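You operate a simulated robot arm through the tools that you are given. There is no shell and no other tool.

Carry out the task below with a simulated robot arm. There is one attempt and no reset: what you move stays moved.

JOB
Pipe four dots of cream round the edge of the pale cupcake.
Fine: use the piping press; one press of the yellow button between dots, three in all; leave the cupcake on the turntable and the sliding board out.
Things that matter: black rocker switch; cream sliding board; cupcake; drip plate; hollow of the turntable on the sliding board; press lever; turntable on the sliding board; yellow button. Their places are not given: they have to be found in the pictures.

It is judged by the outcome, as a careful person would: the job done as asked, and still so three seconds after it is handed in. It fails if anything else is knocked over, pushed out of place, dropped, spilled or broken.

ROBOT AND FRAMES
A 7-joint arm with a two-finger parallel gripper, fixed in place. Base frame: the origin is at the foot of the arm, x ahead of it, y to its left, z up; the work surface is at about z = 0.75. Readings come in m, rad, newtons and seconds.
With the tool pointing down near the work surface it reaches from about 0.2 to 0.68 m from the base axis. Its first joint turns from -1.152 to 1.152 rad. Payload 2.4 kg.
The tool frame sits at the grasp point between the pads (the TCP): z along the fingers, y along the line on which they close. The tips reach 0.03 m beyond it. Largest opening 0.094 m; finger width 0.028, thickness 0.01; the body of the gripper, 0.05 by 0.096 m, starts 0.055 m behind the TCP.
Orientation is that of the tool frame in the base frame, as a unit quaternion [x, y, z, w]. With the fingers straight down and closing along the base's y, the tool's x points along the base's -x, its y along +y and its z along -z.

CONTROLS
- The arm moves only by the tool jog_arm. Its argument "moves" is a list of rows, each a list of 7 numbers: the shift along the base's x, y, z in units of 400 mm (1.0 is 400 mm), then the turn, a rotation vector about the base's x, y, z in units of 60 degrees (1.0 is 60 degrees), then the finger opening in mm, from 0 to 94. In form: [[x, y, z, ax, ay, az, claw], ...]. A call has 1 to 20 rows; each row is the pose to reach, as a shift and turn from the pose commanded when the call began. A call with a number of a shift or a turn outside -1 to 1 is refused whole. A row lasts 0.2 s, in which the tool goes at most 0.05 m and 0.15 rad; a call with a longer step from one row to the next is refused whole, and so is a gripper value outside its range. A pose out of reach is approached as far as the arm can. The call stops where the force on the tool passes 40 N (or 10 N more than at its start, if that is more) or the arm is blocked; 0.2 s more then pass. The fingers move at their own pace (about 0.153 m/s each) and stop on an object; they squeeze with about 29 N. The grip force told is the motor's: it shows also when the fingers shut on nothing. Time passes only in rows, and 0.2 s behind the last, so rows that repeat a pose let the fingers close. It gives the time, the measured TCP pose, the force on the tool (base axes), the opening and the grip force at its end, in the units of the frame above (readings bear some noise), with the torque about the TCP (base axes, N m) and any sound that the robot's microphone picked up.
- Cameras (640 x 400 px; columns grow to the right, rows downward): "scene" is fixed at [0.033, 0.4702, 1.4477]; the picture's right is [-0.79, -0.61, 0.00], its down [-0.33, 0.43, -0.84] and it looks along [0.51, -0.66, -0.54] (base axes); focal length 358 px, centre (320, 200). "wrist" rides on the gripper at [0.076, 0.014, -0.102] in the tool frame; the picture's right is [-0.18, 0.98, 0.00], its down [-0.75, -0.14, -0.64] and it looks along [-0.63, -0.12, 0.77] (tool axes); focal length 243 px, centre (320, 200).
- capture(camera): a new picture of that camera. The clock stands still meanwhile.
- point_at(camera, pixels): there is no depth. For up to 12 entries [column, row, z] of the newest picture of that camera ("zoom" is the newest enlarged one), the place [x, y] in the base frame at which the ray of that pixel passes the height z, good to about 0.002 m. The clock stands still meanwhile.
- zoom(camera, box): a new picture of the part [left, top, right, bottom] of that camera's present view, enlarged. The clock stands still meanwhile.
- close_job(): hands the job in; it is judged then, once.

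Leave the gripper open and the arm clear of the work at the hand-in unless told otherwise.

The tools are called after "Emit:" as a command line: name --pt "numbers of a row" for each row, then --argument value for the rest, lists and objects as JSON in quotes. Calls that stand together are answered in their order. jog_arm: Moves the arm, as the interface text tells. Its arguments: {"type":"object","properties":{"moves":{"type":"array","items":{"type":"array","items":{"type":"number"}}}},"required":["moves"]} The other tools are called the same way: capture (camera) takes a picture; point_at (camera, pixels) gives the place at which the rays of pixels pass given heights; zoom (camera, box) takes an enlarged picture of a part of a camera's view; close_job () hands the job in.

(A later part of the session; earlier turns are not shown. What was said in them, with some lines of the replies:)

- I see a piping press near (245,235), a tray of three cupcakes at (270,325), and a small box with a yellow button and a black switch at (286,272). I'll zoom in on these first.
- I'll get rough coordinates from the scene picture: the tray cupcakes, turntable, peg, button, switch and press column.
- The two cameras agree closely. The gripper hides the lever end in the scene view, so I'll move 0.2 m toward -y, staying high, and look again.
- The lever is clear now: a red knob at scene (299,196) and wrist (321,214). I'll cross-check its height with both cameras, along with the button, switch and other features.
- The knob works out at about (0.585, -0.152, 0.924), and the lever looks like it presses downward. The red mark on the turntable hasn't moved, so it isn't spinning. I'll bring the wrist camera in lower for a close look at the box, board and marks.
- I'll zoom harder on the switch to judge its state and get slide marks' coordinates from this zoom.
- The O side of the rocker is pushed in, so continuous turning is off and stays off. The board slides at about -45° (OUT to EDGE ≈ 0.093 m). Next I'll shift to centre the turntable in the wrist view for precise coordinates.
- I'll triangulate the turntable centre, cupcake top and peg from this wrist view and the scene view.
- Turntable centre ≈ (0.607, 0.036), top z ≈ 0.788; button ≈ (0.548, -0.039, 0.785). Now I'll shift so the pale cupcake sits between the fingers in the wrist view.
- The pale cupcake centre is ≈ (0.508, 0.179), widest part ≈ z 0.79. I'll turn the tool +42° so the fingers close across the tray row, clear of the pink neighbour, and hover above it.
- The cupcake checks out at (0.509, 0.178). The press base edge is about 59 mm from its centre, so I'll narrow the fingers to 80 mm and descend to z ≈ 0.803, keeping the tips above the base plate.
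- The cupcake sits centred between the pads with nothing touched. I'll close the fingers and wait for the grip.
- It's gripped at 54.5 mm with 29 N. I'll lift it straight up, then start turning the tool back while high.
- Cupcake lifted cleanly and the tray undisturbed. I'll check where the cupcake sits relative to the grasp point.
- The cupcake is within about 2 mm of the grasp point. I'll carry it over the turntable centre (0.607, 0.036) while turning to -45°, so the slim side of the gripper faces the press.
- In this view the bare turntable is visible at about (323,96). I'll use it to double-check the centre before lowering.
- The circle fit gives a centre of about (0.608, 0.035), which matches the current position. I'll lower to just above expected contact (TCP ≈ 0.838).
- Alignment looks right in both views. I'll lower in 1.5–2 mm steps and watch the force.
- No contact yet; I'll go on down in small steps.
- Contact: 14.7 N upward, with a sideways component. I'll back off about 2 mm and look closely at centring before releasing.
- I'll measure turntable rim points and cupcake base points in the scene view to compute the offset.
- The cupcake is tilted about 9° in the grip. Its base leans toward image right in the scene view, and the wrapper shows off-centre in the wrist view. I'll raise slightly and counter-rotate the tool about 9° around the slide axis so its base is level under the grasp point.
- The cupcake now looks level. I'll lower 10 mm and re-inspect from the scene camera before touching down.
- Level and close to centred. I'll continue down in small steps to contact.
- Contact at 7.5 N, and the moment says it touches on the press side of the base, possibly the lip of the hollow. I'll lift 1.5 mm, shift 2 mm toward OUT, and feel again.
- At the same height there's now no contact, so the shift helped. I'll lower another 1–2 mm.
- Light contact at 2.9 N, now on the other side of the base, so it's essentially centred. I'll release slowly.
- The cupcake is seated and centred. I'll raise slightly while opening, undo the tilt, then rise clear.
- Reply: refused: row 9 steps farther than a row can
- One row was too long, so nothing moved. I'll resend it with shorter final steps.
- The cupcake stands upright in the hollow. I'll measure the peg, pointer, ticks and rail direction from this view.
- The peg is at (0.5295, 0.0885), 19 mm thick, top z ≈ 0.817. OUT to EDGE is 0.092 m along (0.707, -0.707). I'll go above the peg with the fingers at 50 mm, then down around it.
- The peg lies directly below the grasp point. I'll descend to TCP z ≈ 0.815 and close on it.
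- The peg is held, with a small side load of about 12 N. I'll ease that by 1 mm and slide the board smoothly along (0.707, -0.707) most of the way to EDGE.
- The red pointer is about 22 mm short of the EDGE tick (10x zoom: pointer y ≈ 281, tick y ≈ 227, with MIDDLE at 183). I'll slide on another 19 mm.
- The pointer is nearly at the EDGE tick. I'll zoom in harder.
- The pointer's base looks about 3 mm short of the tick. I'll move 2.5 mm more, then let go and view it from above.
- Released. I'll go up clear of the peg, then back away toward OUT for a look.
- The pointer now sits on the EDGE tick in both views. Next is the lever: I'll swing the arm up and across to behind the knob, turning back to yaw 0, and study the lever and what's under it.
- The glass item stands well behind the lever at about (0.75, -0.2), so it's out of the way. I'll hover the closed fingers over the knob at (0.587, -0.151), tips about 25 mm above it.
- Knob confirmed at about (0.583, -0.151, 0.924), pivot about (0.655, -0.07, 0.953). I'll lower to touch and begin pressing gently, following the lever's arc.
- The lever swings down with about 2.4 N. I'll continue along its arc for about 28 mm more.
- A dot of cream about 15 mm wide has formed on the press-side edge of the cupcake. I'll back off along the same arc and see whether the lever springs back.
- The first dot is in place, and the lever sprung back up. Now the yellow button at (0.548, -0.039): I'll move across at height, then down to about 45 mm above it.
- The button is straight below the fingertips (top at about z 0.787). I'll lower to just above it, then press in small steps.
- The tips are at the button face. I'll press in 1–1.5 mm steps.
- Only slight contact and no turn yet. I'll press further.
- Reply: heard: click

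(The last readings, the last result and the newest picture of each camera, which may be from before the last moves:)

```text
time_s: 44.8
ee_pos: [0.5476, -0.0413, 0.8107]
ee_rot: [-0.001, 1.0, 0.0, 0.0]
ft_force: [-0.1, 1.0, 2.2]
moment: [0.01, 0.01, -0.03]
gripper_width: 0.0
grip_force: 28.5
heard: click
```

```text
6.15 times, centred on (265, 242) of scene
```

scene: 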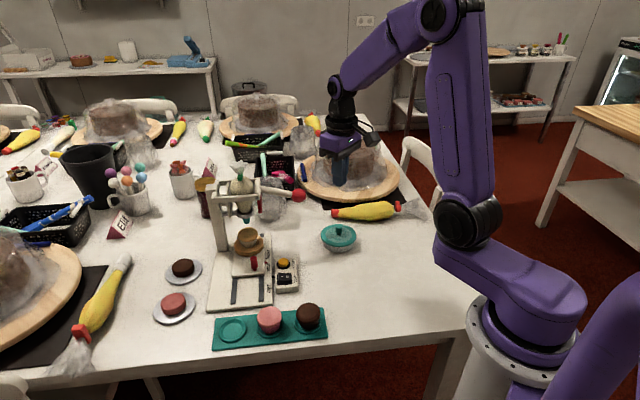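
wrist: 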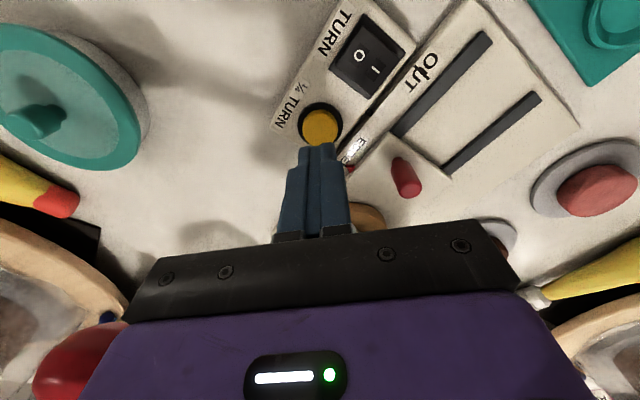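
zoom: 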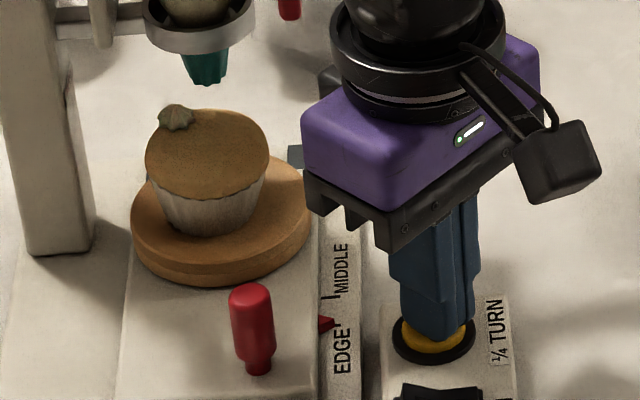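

A click was heard and the turntable is turning. I'll let go, rise and return above the lever, then check the turntable.

Emit:
jog_arm --pt "0 0 0.06 0 0 0 0" --pt "0 0 0.16 0 0 0 0" --pt "0 0 0.28 0 0 0 0" --pt "0 0 0.4 0 0 0 0" --pt "0 -0.036 0.474 0 0 0 0" --pt "0.014 -0.13 0.474 0 0 0 0" --pt "0.054 -0.22 0.474 0 0 0 0" --pt "0.094 -0.276 0.474 0 0 0 0" --pt "0.094 -0.276 0.474 0 0 0 0"

Emit:
zoom --camera "scene" --box '[205, 200, 305, 275]'

Emit:
zoom --camera "wrist" --box '[340, 60, 500, 220]'

```text
time_s: 46.8
ee_pos: [0.5844, -0.1501, 1.0004]
ee_rot: [-0.001, 1.0, -0.001, 0.0]
ft_force: [-0.1, -0.3, -0.5]
moment: [0.01, 0.02, 0.0]
gripper_width: 0.0
grip_force: 28.3
```

```text
5.33 times, centred on (255, 238) of scene
```

zoom: 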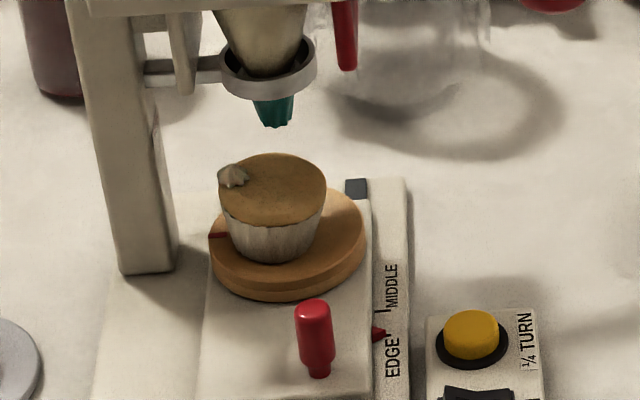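

```text
2.50 times, centred on (420, 140) of wrist
```

zoom: 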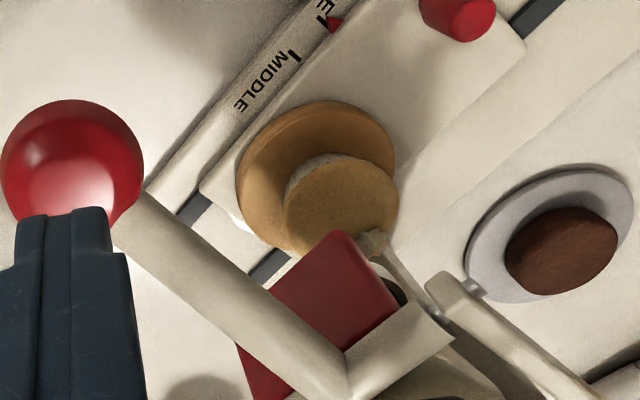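

A clean quarter turn: the red mark moved from the far side to the left, and the dot is now at left. Now the second lever press, with the same path and timing as the first.

Emit:
jog_arm --pt "0 0 -0.03 0 0 0 0" --pt "0 0 -0.055 0 0 0 0" --pt "0 0.001 -0.07 0 0 0 0" --pt "0.0012 0.002 -0.085 0 0 0 0" --pt "0.0012 0.002 -0.085 0 0 0 0" --pt "0.006 0.0072 -0.1025 0 0 0 0" --pt "0.0115 0.0136 -0.12 0 0 0 0" --pt "0.0182 0.021 -0.1375 0 0 0 0" --pt "0.026 0.03 -0.155 0 0 0 0"

Emit:
zoom --camera "scene" --box '[225, 210, 275, 260]'

Emit:
zoom --camera "scene" --box '[200, 150, 320, 240]'

```text
time_s: 48.8
ee_pos: [0.596, -0.1405, 0.9382]
ee_rot: [0.0, 1.0, -0.001, 0.0]
ft_force: [-1.1, -5.9, 2.6]
moment: [-0.16, 0.04, -0.04]
gripper_width: 0.0002
grip_force: 28.7
```

```text
8.00 times, centred on (250, 235) of scene
```

zoom: 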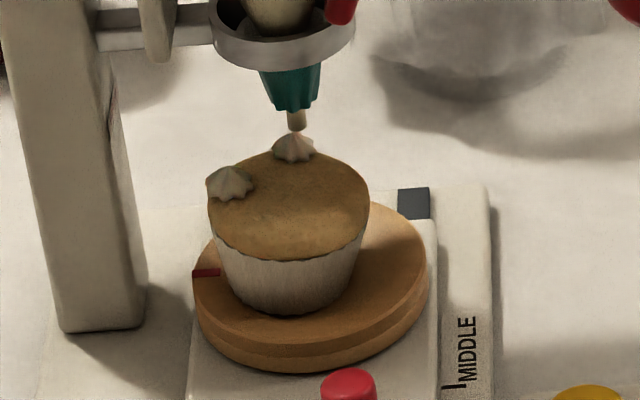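

```text
4.44 times, centred on (260, 195) of scene
```

zoom: 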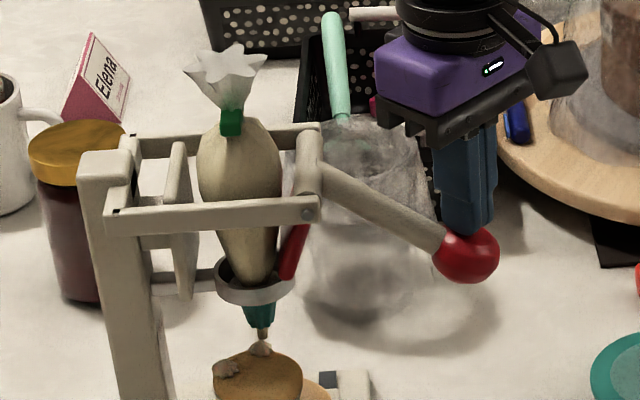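

The second dot is down. I'll release the lever and rise.

Emit:
jog_arm --pt "-0.012 -0.014 0.045 0 0 0 0" --pt "-0.022 -0.026 0.09 0 0 0 0" --pt "-0.026 -0.03 0.13 0 0 0 0" --pt "-0.026 -0.03 0.155 0 0 0 0" --pt "-0.026 -0.03 0.155 0 0 0 0"

Emit:
zoom --camera "scene" --box '[200, 160, 320, 260]'

```text
time_s: 50.0
ee_pos: [0.5851, -0.1508, 1.0008]
ee_rot: [0.0, 1.0, 0.0, 0.0]
ft_force: [0.1, -0.1, -0.3]
moment: [0.0, 0.0, -0.01]
gripper_width: 0.0
grip_force: 29.0
```

```text
4.00 times, centred on (260, 210) of scene
```

zoom: 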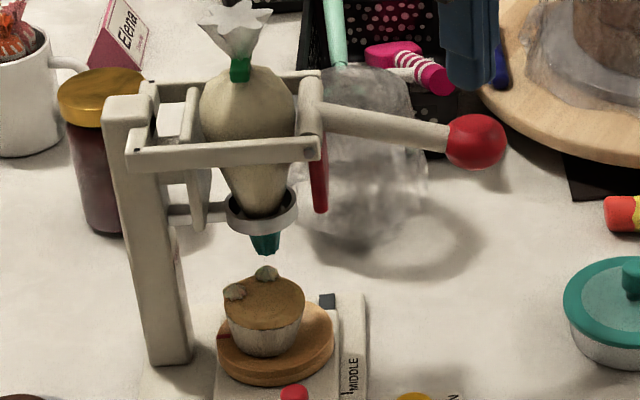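

Two dots are in place. Now the second press of the yellow button.

Emit:
jog_arm --pt "-0.04 0.06 0 0 0 0 0" --pt "-0.08 0.15 0 0 0 0 0" --pt "-0.094 0.24 0 0 0 0 0" --pt "-0.094 0.276 -0.08 0 0 0 0" --pt "-0.094 0.276 -0.18 0 0 0 0" --pt "-0.094 0.276 -0.28 0 0 0 0" --pt "-0.094 0.276 -0.37 0 0 0 0" --pt "-0.094 0.276 -0.43 0 0 0 0" --pt "-0.094 0.276 -0.455 0 0 0 0" --pt "-0.094 0.276 -0.465 0 0 0 0" --pt "-0.094 0.276 -0.4745 0 0 0 0"

Emit:
zoom --camera "scene" --box '[225, 210, 305, 275]'

```text
time_s: 52.4
ee_pos: [0.5481, -0.0397, 0.8099]
ee_rot: [0.0, 1.0, 0.0, -0.001]
ft_force: [-0.8, -0.9, 2.3]
moment: [-0.01, 0.06, 0.01]
gripper_width: 0.0
grip_force: 28.9
heard: click
```

```text
6.15 times, centred on (265, 242) of scene
```

zoom: 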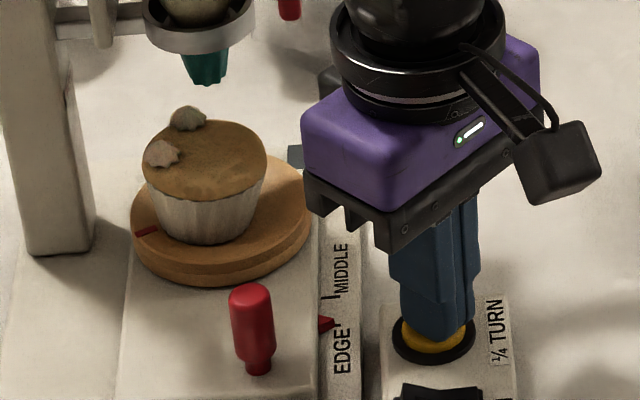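

One click, and it's turning. I'll let go and return above the lever.

Emit:
jog_arm --pt "0 0 0.06 0 0 0 0" --pt "0 0 0.16 0 0 0 0" --pt "0 0 0.28 0 0 0 0" --pt "0 0 0.4 0 0 0 0" --pt "0 -0.036 0.4745 0 0 0 0" --pt "0.014 -0.13 0.4745 0 0 0 0" --pt "0.054 -0.22 0.4745 0 0 0 0" --pt "0.094 -0.276 0.4745 0 0 0 0" --pt "0.094 -0.276 0.4745 0 0 0 0"

Emit:
zoom --camera "scene" --box '[205, 200, 305, 275]'

Emit:
zoom --camera "wrist" --box '[340, 60, 500, 220]'

```text
time_s: 54.4
ee_pos: [0.585, -0.1506, 1.0012]
ee_rot: [-0.001, 1.0, -0.001, 0.0]
ft_force: [1.0, -1.8, -0.3]
moment: [0.03, 0.02, -0.02]
gripper_width: 0.0001
grip_force: 29.1
```

```text
5.33 times, centred on (255, 238) of scene
```

zoom: 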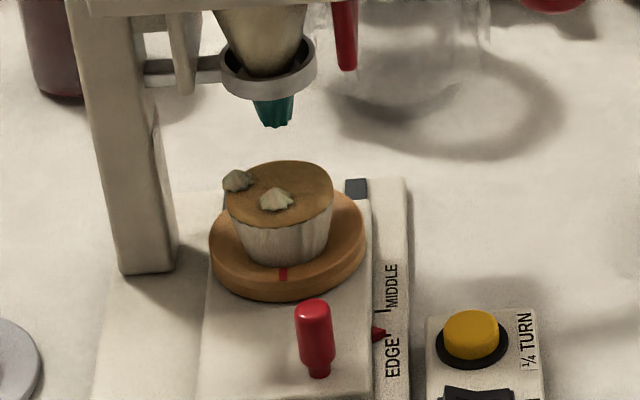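

```text
2.50 times, centred on (420, 140) of wrist
```

zoom: 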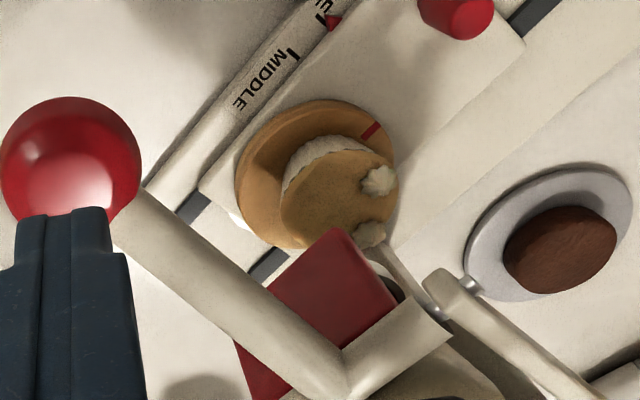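

A second clean quarter turn (the mark now at the front). Third lever press.

Emit:
jog_arm --pt "0 0 -0.03 0 0 0 0" --pt "0 0 -0.055 0 0 0 0" --pt "0 0.001 -0.07 0 0 0 0" --pt "0.0012 0.002 -0.085 0 0 0 0" --pt "0.0012 0.002 -0.085 0 0 0 0" --pt "0.006 0.0072 -0.1025 0 0 0 0" --pt "0.0115 0.0136 -0.12 0 0 0 0" --pt "0.0182 0.021 -0.1375 0 0 0 0" --pt "0.026 0.03 -0.155 0 0 0 0"

Emit:
zoom --camera "scene" --box '[225, 210, 275, 260]'

```text
time_s: 56.4
ee_pos: [0.5955, -0.1397, 0.9363]
ee_rot: [0.0, 1.0, -0.001, 0.0]
ft_force: [-3.2, -5.7, 2.1]
moment: [-0.17, 0.04, -0.07]
gripper_width: 0.0
grip_force: 29.3
```

```text
8.00 times, centred on (250, 235) of scene
```

zoom: 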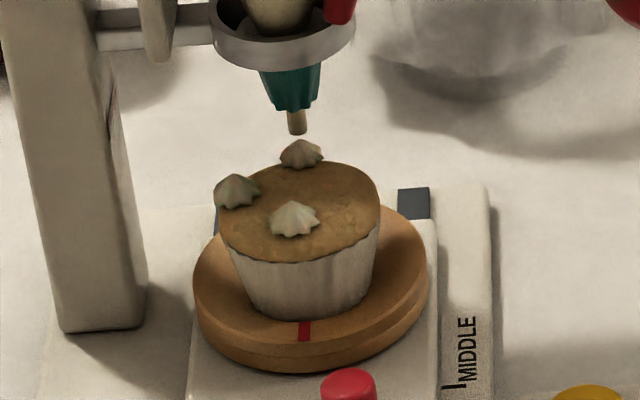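

Third dot placed. I'll release the lever and rise.

Emit:
jog_arm --pt "-0.012 -0.014 0.045 0 0 0 0" --pt "-0.022 -0.026 0.09 0 0 0 0" --pt "-0.026 -0.03 0.13 0 0 0 0" --pt "-0.026 -0.03 0.155 0 0 0 0" --pt "-0.026 -0.03 0.155 0 0 0 0"

Emit:
zoom --camera "scene" --box '[200, 160, 320, 260]'

```text
time_s: 57.6
ee_pos: [0.5854, -0.1495, 0.9995]
ee_rot: [-0.001, 1.0, 0.0, 0.0]
ft_force: [-0.6, -0.1, 0.2]
moment: [0.01, 0.0, -0.01]
gripper_width: 0.0001
grip_force: 29.0
```

```text
4.00 times, centred on (260, 210) of scene
```

zoom: 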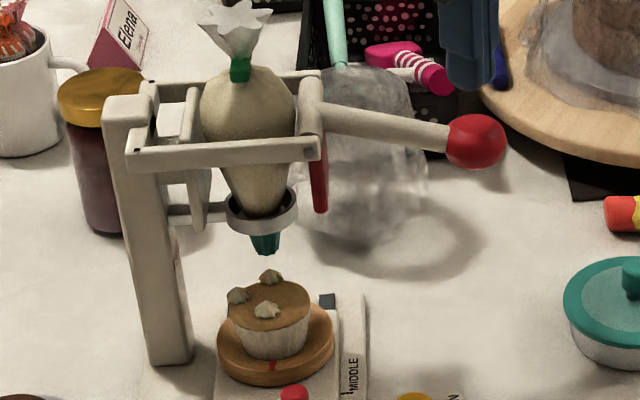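

Three dots are on. Now the third and last button press.

Emit:
jog_arm --pt "-0.04 0.06 0 0 0 0 0" --pt "-0.08 0.15 0 0 0 0 0" --pt "-0.094 0.24 0 0 0 0 0" --pt "-0.094 0.276 -0.08 0 0 0 0" --pt "-0.094 0.276 -0.18 0 0 0 0" --pt "-0.094 0.276 -0.28 0 0 0 0" --pt "-0.094 0.276 -0.37 0 0 0 0" --pt "-0.094 0.276 -0.43 0 0 0 0" --pt "-0.094 0.276 -0.455 0 0 0 0" --pt "-0.094 0.276 -0.465 0 0 0 0" --pt "-0.094 0.276 -0.4745 0 0 0 0"

Emit:
zoom --camera "scene" --box '[225, 210, 305, 275]'

```text
time_s: 60.0
ee_pos: [0.5478, -0.0401, 0.8102]
ee_rot: [0.0, 1.0, 0.001, 0.001]
ft_force: [-1.0, 0.5, 1.4]
moment: [-0.02, 0.01, -0.03]
gripper_width: 0.0
grip_force: 28.9
heard: click
```

```text
6.15 times, centred on (265, 242) of scene
```

zoom: 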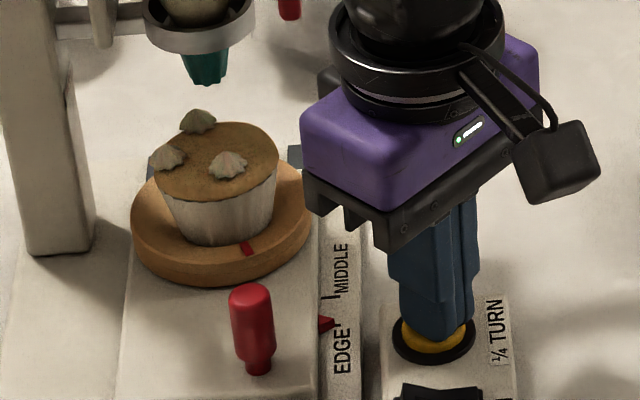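

Click heard and it's turning. Back above the lever.

Emit:
jog_arm --pt "0 0 0.06 0 0 0 0" --pt "0 0 0.16 0 0 0 0" --pt "0 0 0.28 0 0 0 0" --pt "0 0 0.4 0 0 0 0" --pt "0 -0.036 0.4745 0 0 0 0" --pt "0.014 -0.13 0.4745 0 0 0 0" --pt "0.054 -0.22 0.4745 0 0 0 0" --pt "0.094 -0.276 0.4745 0 0 0 0" --pt "0.094 -0.276 0.4745 0 0 0 0"

Emit:
zoom --camera "scene" --box '[205, 200, 305, 275]'

Emit:
zoom --camera "wrist" --box '[340, 60, 500, 220]'

```text
time_s: 62.0
ee_pos: [0.5855, -0.1506, 0.9993]
ee_rot: [-0.001, 1.0, 0.0, -0.001]
ft_force: [-0.4, -0.8, -0.1]
moment: [0.02, 0.03, -0.02]
gripper_width: 0.0
grip_force: 28.7
```

```text
5.33 times, centred on (255, 238) of scene
```

zoom: 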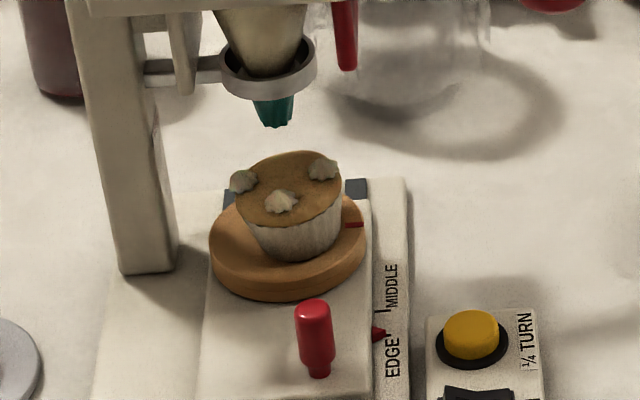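

```text
2.50 times, centred on (420, 140) of wrist
```

zoom: 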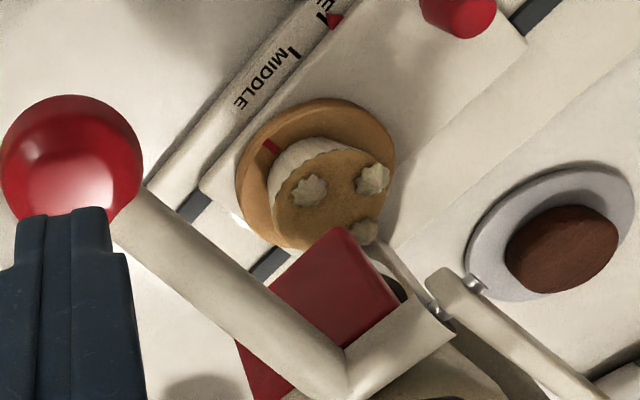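

Three quarter turns are complete (mark at the right) and the empty quadrant is under the nozzle. Fourth and last lever press.

Emit:
jog_arm --pt "0 0 -0.03 0 0 0 0" --pt "0 0 -0.055 0 0 0 0" --pt "0 0.001 -0.07 0 0 0 0" --pt "0.0012 0.002 -0.085 0 0 0 0" --pt "0.0012 0.002 -0.085 0 0 0 0" --pt "0.006 0.0072 -0.1025 0 0 0 0" --pt "0.0115 0.0136 -0.12 0 0 0 0" --pt "0.0182 0.021 -0.1375 0 0 0 0" --pt "0.026 0.03 -0.155 0 0 0 0"

Emit:
zoom --camera "scene" --box '[225, 210, 275, 260]'

```text
time_s: 64.0
ee_pos: [0.5955, -0.1404, 0.9368]
ee_rot: [0.0, 1.0, 0.001, 0.0]
ft_force: [-0.7, -4.7, 2.4]
moment: [-0.12, -0.01, -0.06]
gripper_width: 0.0
grip_force: 28.9
```

```text
8.00 times, centred on (250, 235) of scene
```

zoom: 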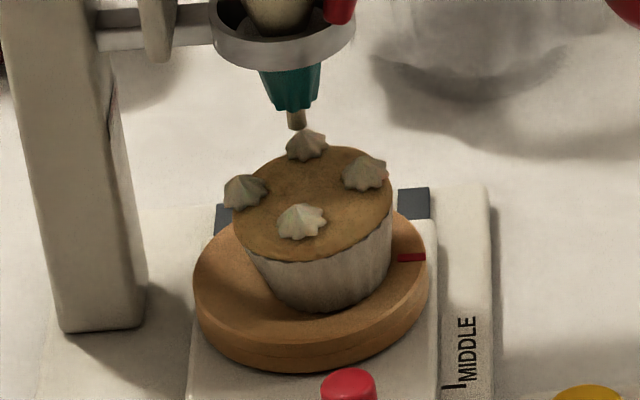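

All four dots are on. I'll release the lever and rise to the hover point.

Emit:
jog_arm --pt "-0.012 -0.014 0.045 0 0 0 0" --pt "-0.022 -0.026 0.09 0 0 0 0" --pt "-0.026 -0.03 0.13 0 0 0 0" --pt "-0.026 -0.03 0.155 0 0 0 0" --pt "-0.026 -0.03 0.155 0 0 0 0"

Emit:
zoom --camera "scene" --box '[200, 160, 320, 260]'

Emit:
zoom --camera "scene" --box '[225, 210, 275, 260]'

```text
time_s: 65.2
ee_pos: [0.5851, -0.1512, 1.0002]
ee_rot: [-0.001, 1.0, 0.0, 0.001]
ft_force: [1.0, 0.9, -0.2]
moment: [0.0, 0.02, 0.01]
gripper_width: 0.0
grip_force: 29.2
```

```text
4.00 times, centred on (260, 210) of scene
```

zoom: 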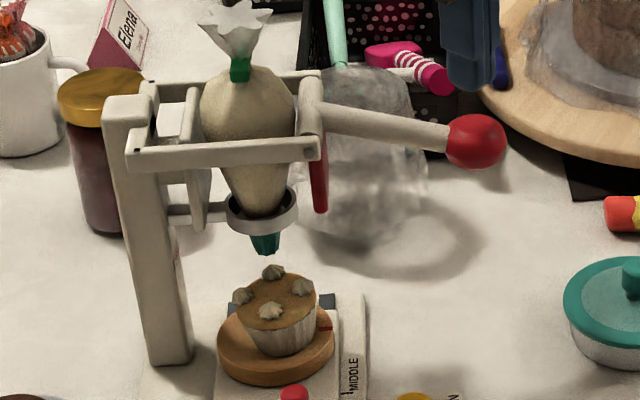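

```text
8.00 times, centred on (250, 235) of scene
```

zoom: 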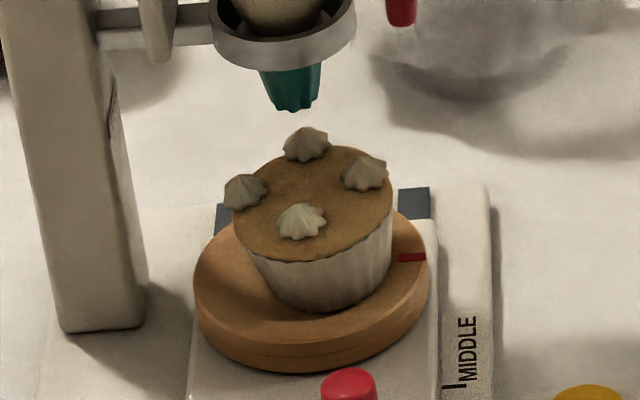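

The four dots sit evenly spaced, and the nozzle is clear. Now I'll go back to the peg to draw the board out: first to a safe point behind it, turning to -45° with the fingers at 50 mm.

Emit:
jog_arm --pt "-0.08 0.03 0.05 0 0 0 0" --pt "-0.17 0.09 0.08 0 0 -0.1 0" --pt "-0.24 0.18 0.09 0 0 -0.22 20" --pt "-0.26 0.29 0.08 0 0 -0.34 40" --pt "-0.25 0.39 0.03 0 0 -0.46 50" --pt "-0.23 0.48 -0.03 0 0 -0.58 50" --pt "-0.2 0.56 -0.1 0 0 -0.7 50" --pt "-0.172 0.632 -0.162 0 0 -0.75 50" --pt "-0.172 0.632 -0.162 0 0 -0.75 50"

Emit:
capture --camera "wrist"

Emit:
zoom --camera "scene" --box '[210, 210, 310, 290]'

```text
time_s: 67.2
ee_pos: [0.5167, 0.1012, 0.9341]
ee_rot: [0.382, 0.924, 0.0, 0.0]
ft_force: [0.8, 0.0, 0.4]
moment: [0.0, -0.02, 0.01]
gripper_width: 0.05
grip_force: 0.1
```

```text
taken
```

wrist: 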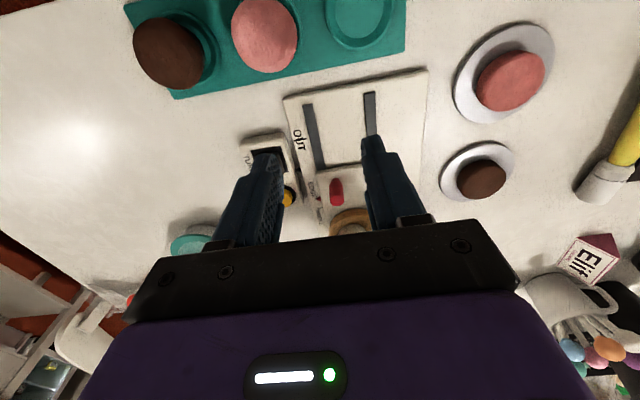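

```text
5.00 times, centred on (260, 250) of scene
```

zoom: 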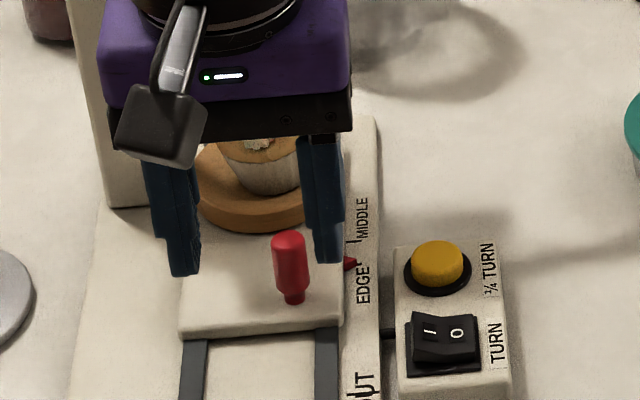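

I'll retrace to just above the peg and check alignment.

Emit:
jog_arm --pt "0.07 -0.07 -0.05 0 0 0 50" --pt "0.14 -0.14 -0.1 0 0 0 50" --pt "0.2 -0.2 -0.16 0 0 0 50" --pt "0.2 -0.2 -0.19 0 0 0 50" --pt "0.2 -0.2 -0.19 0 0 0 50"

Emit:
capture --camera "wrist"

Emit:
point_at --camera "wrist" --pixels '[[322, 148, 0.817], [320, 148, 0.817]]'

Emit:
zoom --camera "scene" --box '[210, 210, 310, 290]'

```text
time_s: 68.4
ee_pos: [0.5973, 0.0221, 0.8579]
ee_rot: [0.383, 0.924, 0.0, -0.001]
ft_force: [0.2, 0.0, 0.4]
moment: [-0.02, -0.01, 0.02]
gripper_width: 0.0499
grip_force: 0.0
```

```text
taken
```

wrist: 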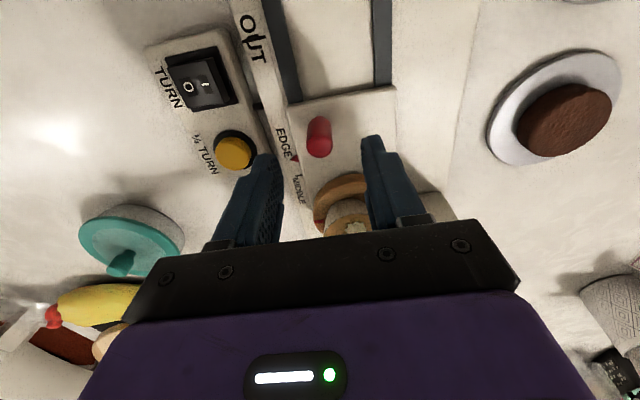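

```text
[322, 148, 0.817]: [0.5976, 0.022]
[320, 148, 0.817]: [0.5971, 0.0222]
```

```text
5.00 times, centred on (260, 250) of scene
```

zoom: 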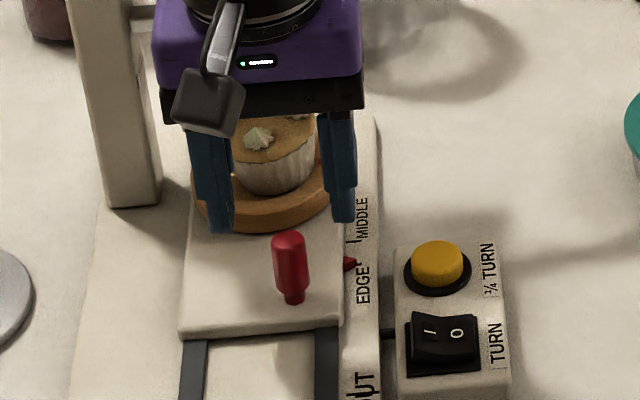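

Aligned. I'll go down and close on the peg.

Emit:
jog_arm --pt "0 0 -0.04 0 0 0 50" --pt "0 0 -0.08 0 0 0 50" --pt "0 0 -0.11 0 0 0 50" --pt "0 0 -0.11 0 0 0 40" --pt "0 0 -0.11 0 0 0 30" --pt "0 0 -0.11 0 0 0 20" --pt "0 0 -0.11 0 0 0 12" --pt "0 0 -0.11 0 0 0 12"

```text
time_s: 70.2
ee_pos: [0.5965, 0.0216, 0.815]
ee_rot: [0.382, 0.924, 0.0, 0.0]
ft_force: [2.4, 2.1, -2.2]
moment: [-0.64, 0.24, -0.05]
gripper_width: 0.0177
grip_force: 45.0
```

The peg is held with little side load. I'll draw the board out smoothly by the same 94 mm.

Emit:
jog_arm --pt "-0.005 0.005 0 0 0 0 12" --pt "-0.014 0.014 0 0 0 0 12" --pt "-0.026 0.026 0 0 0 0 12" --pt "-0.04 0.04 0 0 0 0 12" --pt "-0.055 0.055 0 0 0 0 12" --pt "-0.07 0.07 0 0 0 0 12" --pt "-0.085 0.085 0 0 0 0 12" --pt "-0.1 0.1 0 0 0 0 12" --pt "-0.115 0.115 0 0 0 0 12" --pt "-0.13 0.13 0 0 0 0 12" --pt "-0.143 0.143 0 0 0 0 12" --pt "-0.154 0.154 0 0 0 0 12" --pt "-0.162 0.162 0 0 0 0 12" --pt "-0.1655 0.1655 0 0 0 0 12" --pt "-0.1655 0.1655 0 0 0 0 12"

Emit:
zoom --camera "scene" --box '[210, 220, 310, 310]'

Emit:
zoom --camera "scene" --box '[255, 275, 285, 300]'

Emit:
zoom --camera "wrist" --box '[220, 90, 340, 170]'

```text
time_s: 73.4
ee_pos: [0.5302, 0.0873, 0.8149]
ee_rot: [0.383, 0.924, 0.0, 0.0]
ft_force: [9.2, 0.0, -7.4]
moment: [0.26, 1.19, -0.02]
gripper_width: 0.0176
grip_force: 45.2
```

```text
4.44 times, centred on (260, 265) of scene
```

zoom: 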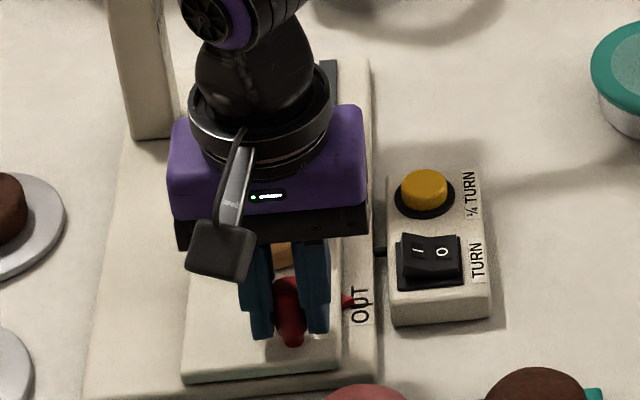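

```text
16.00 times, centred on (270, 288) of scene
```

zoom: 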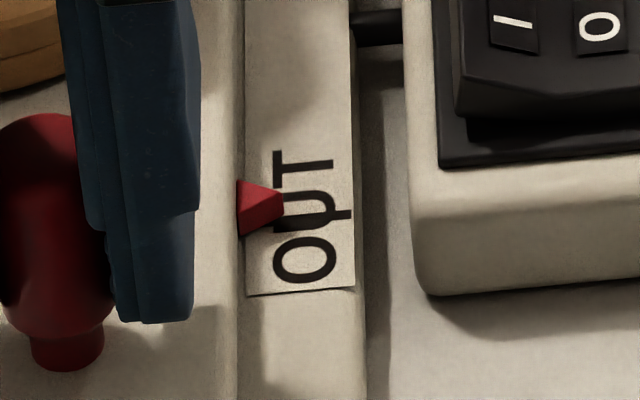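

```text
5.00 times, centred on (280, 130) of wrist
```

zoom: 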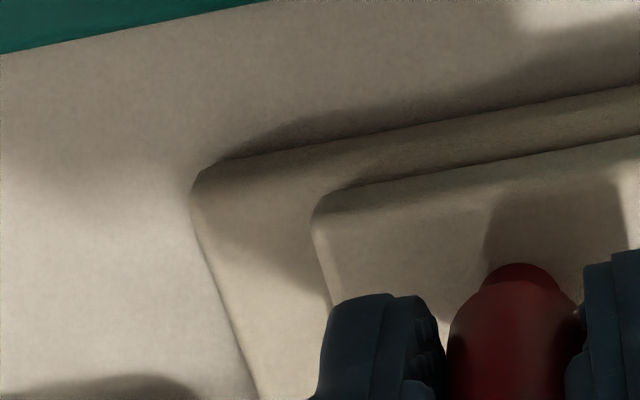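

The pointer is back exactly where it started, on the OUT mark. I'll open, rise straight up, then back away.

Emit:
jog_arm --pt "0 0 0 0 0 0 22" --pt "0 0 0 0 0 0 36" --pt "0 0 0 0 0 0 50" --pt "0 0 0.04 0 0 0 50" --pt "0 0 0.12 0 0 0 50" --pt "0 0 0.22 0 0 0 60" --pt "-0.06 0.04 0.32 0 0 0.1 80" --pt "-0.13 0.04 0.42 0 0 0.22 92" --pt "-0.22 0.03 0.5 0 0 0.34 92" --pt "-0.32 0.0 0.56 0 0 0.46 92" --pt "-0.42 -0.05 0.6 0 0 0.58 92" --pt "-0.5 -0.12 0.64 0 0 0.7 92" --pt "-0.52 -0.2 0.7 0 0 0.75 92" --pt "-0.52 -0.2 0.7 0 0 0.75 92"

Emit:
capture --camera "scene"

Emit:
zoom --camera "scene" --box '[210, 230, 310, 310]'

Emit:
zoom --camera "scene" --box '[225, 240, 275, 280]'

Emit:
capture --camera "wrist"

```text
time_s: 76.4
ee_pos: [0.3209, 0.0089, 1.0949]
ee_rot: [-0.001, 1.0, 0.0, 0.0]
ft_force: [0.6, -0.7, -0.3]
moment: [0.0, -0.03, 0.04]
gripper_width: 0.0922
grip_force: 0.0
```

```text
taken
```

scene: 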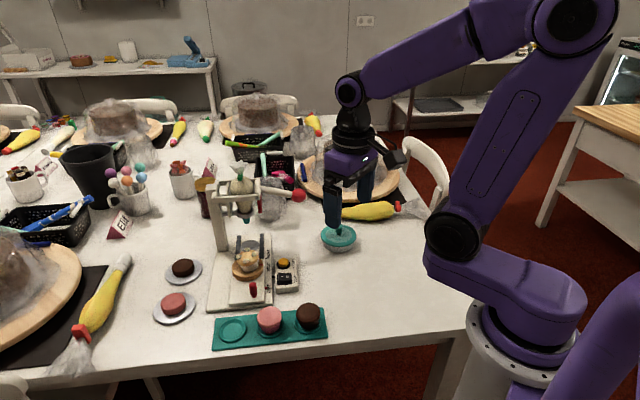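

```text
5.00 times, centred on (260, 270) of scene
```

zoom: 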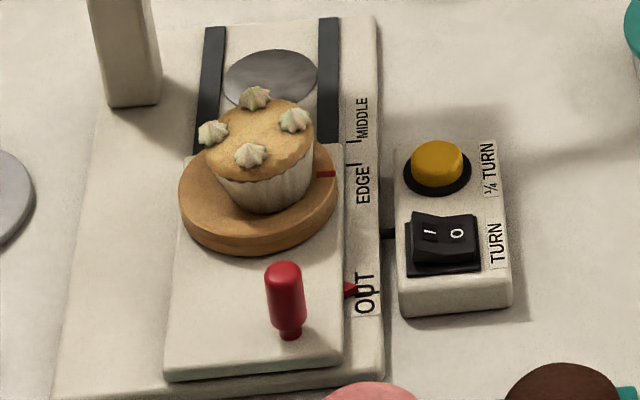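

```text
10.00 times, centred on (250, 260) of scene
```

zoom: 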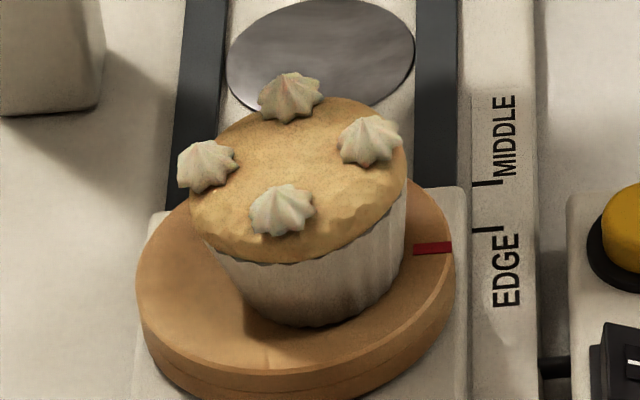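

```text
taken
```

wrist: 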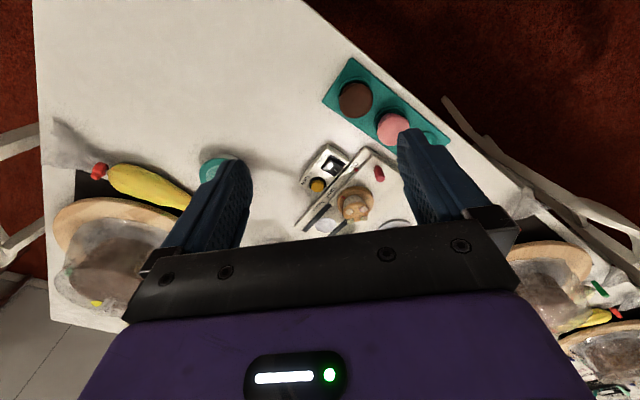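

Final check: four dots are spaced round the edge of the pale cupcake, which stands on the turntable. The board is at OUT, the rocker is still off, the lever is up, and everything else is where it was. The arm is clear with the gripper open, so I'm handing in.

Emit:
close_job

```text
The job is handed in.
```

I piped four dots of cream round the edge of the pale cupcake with the piping press and handed the job in; I haven't seen the verdict.

- **Dots:** four dots, about a quarter turn apart, all on the cupcake's edge. The cupcake may sit a few millimetres off-centre on the turntable.
- **Yellow button:** three presses, one between each pair of dots. Each press gave one click and one quarter turn.
- **Board and cupcake:** the cupcake is on the turntable, and the sliding board is back on its OUT mark.
- **Everything else:** I left the black rocker switch off, the lever sprang back up, and the drip plate is clean. In the last pictures, nothing else was knocked or spilled.
- **Arm:** clear of the work, gripper open.
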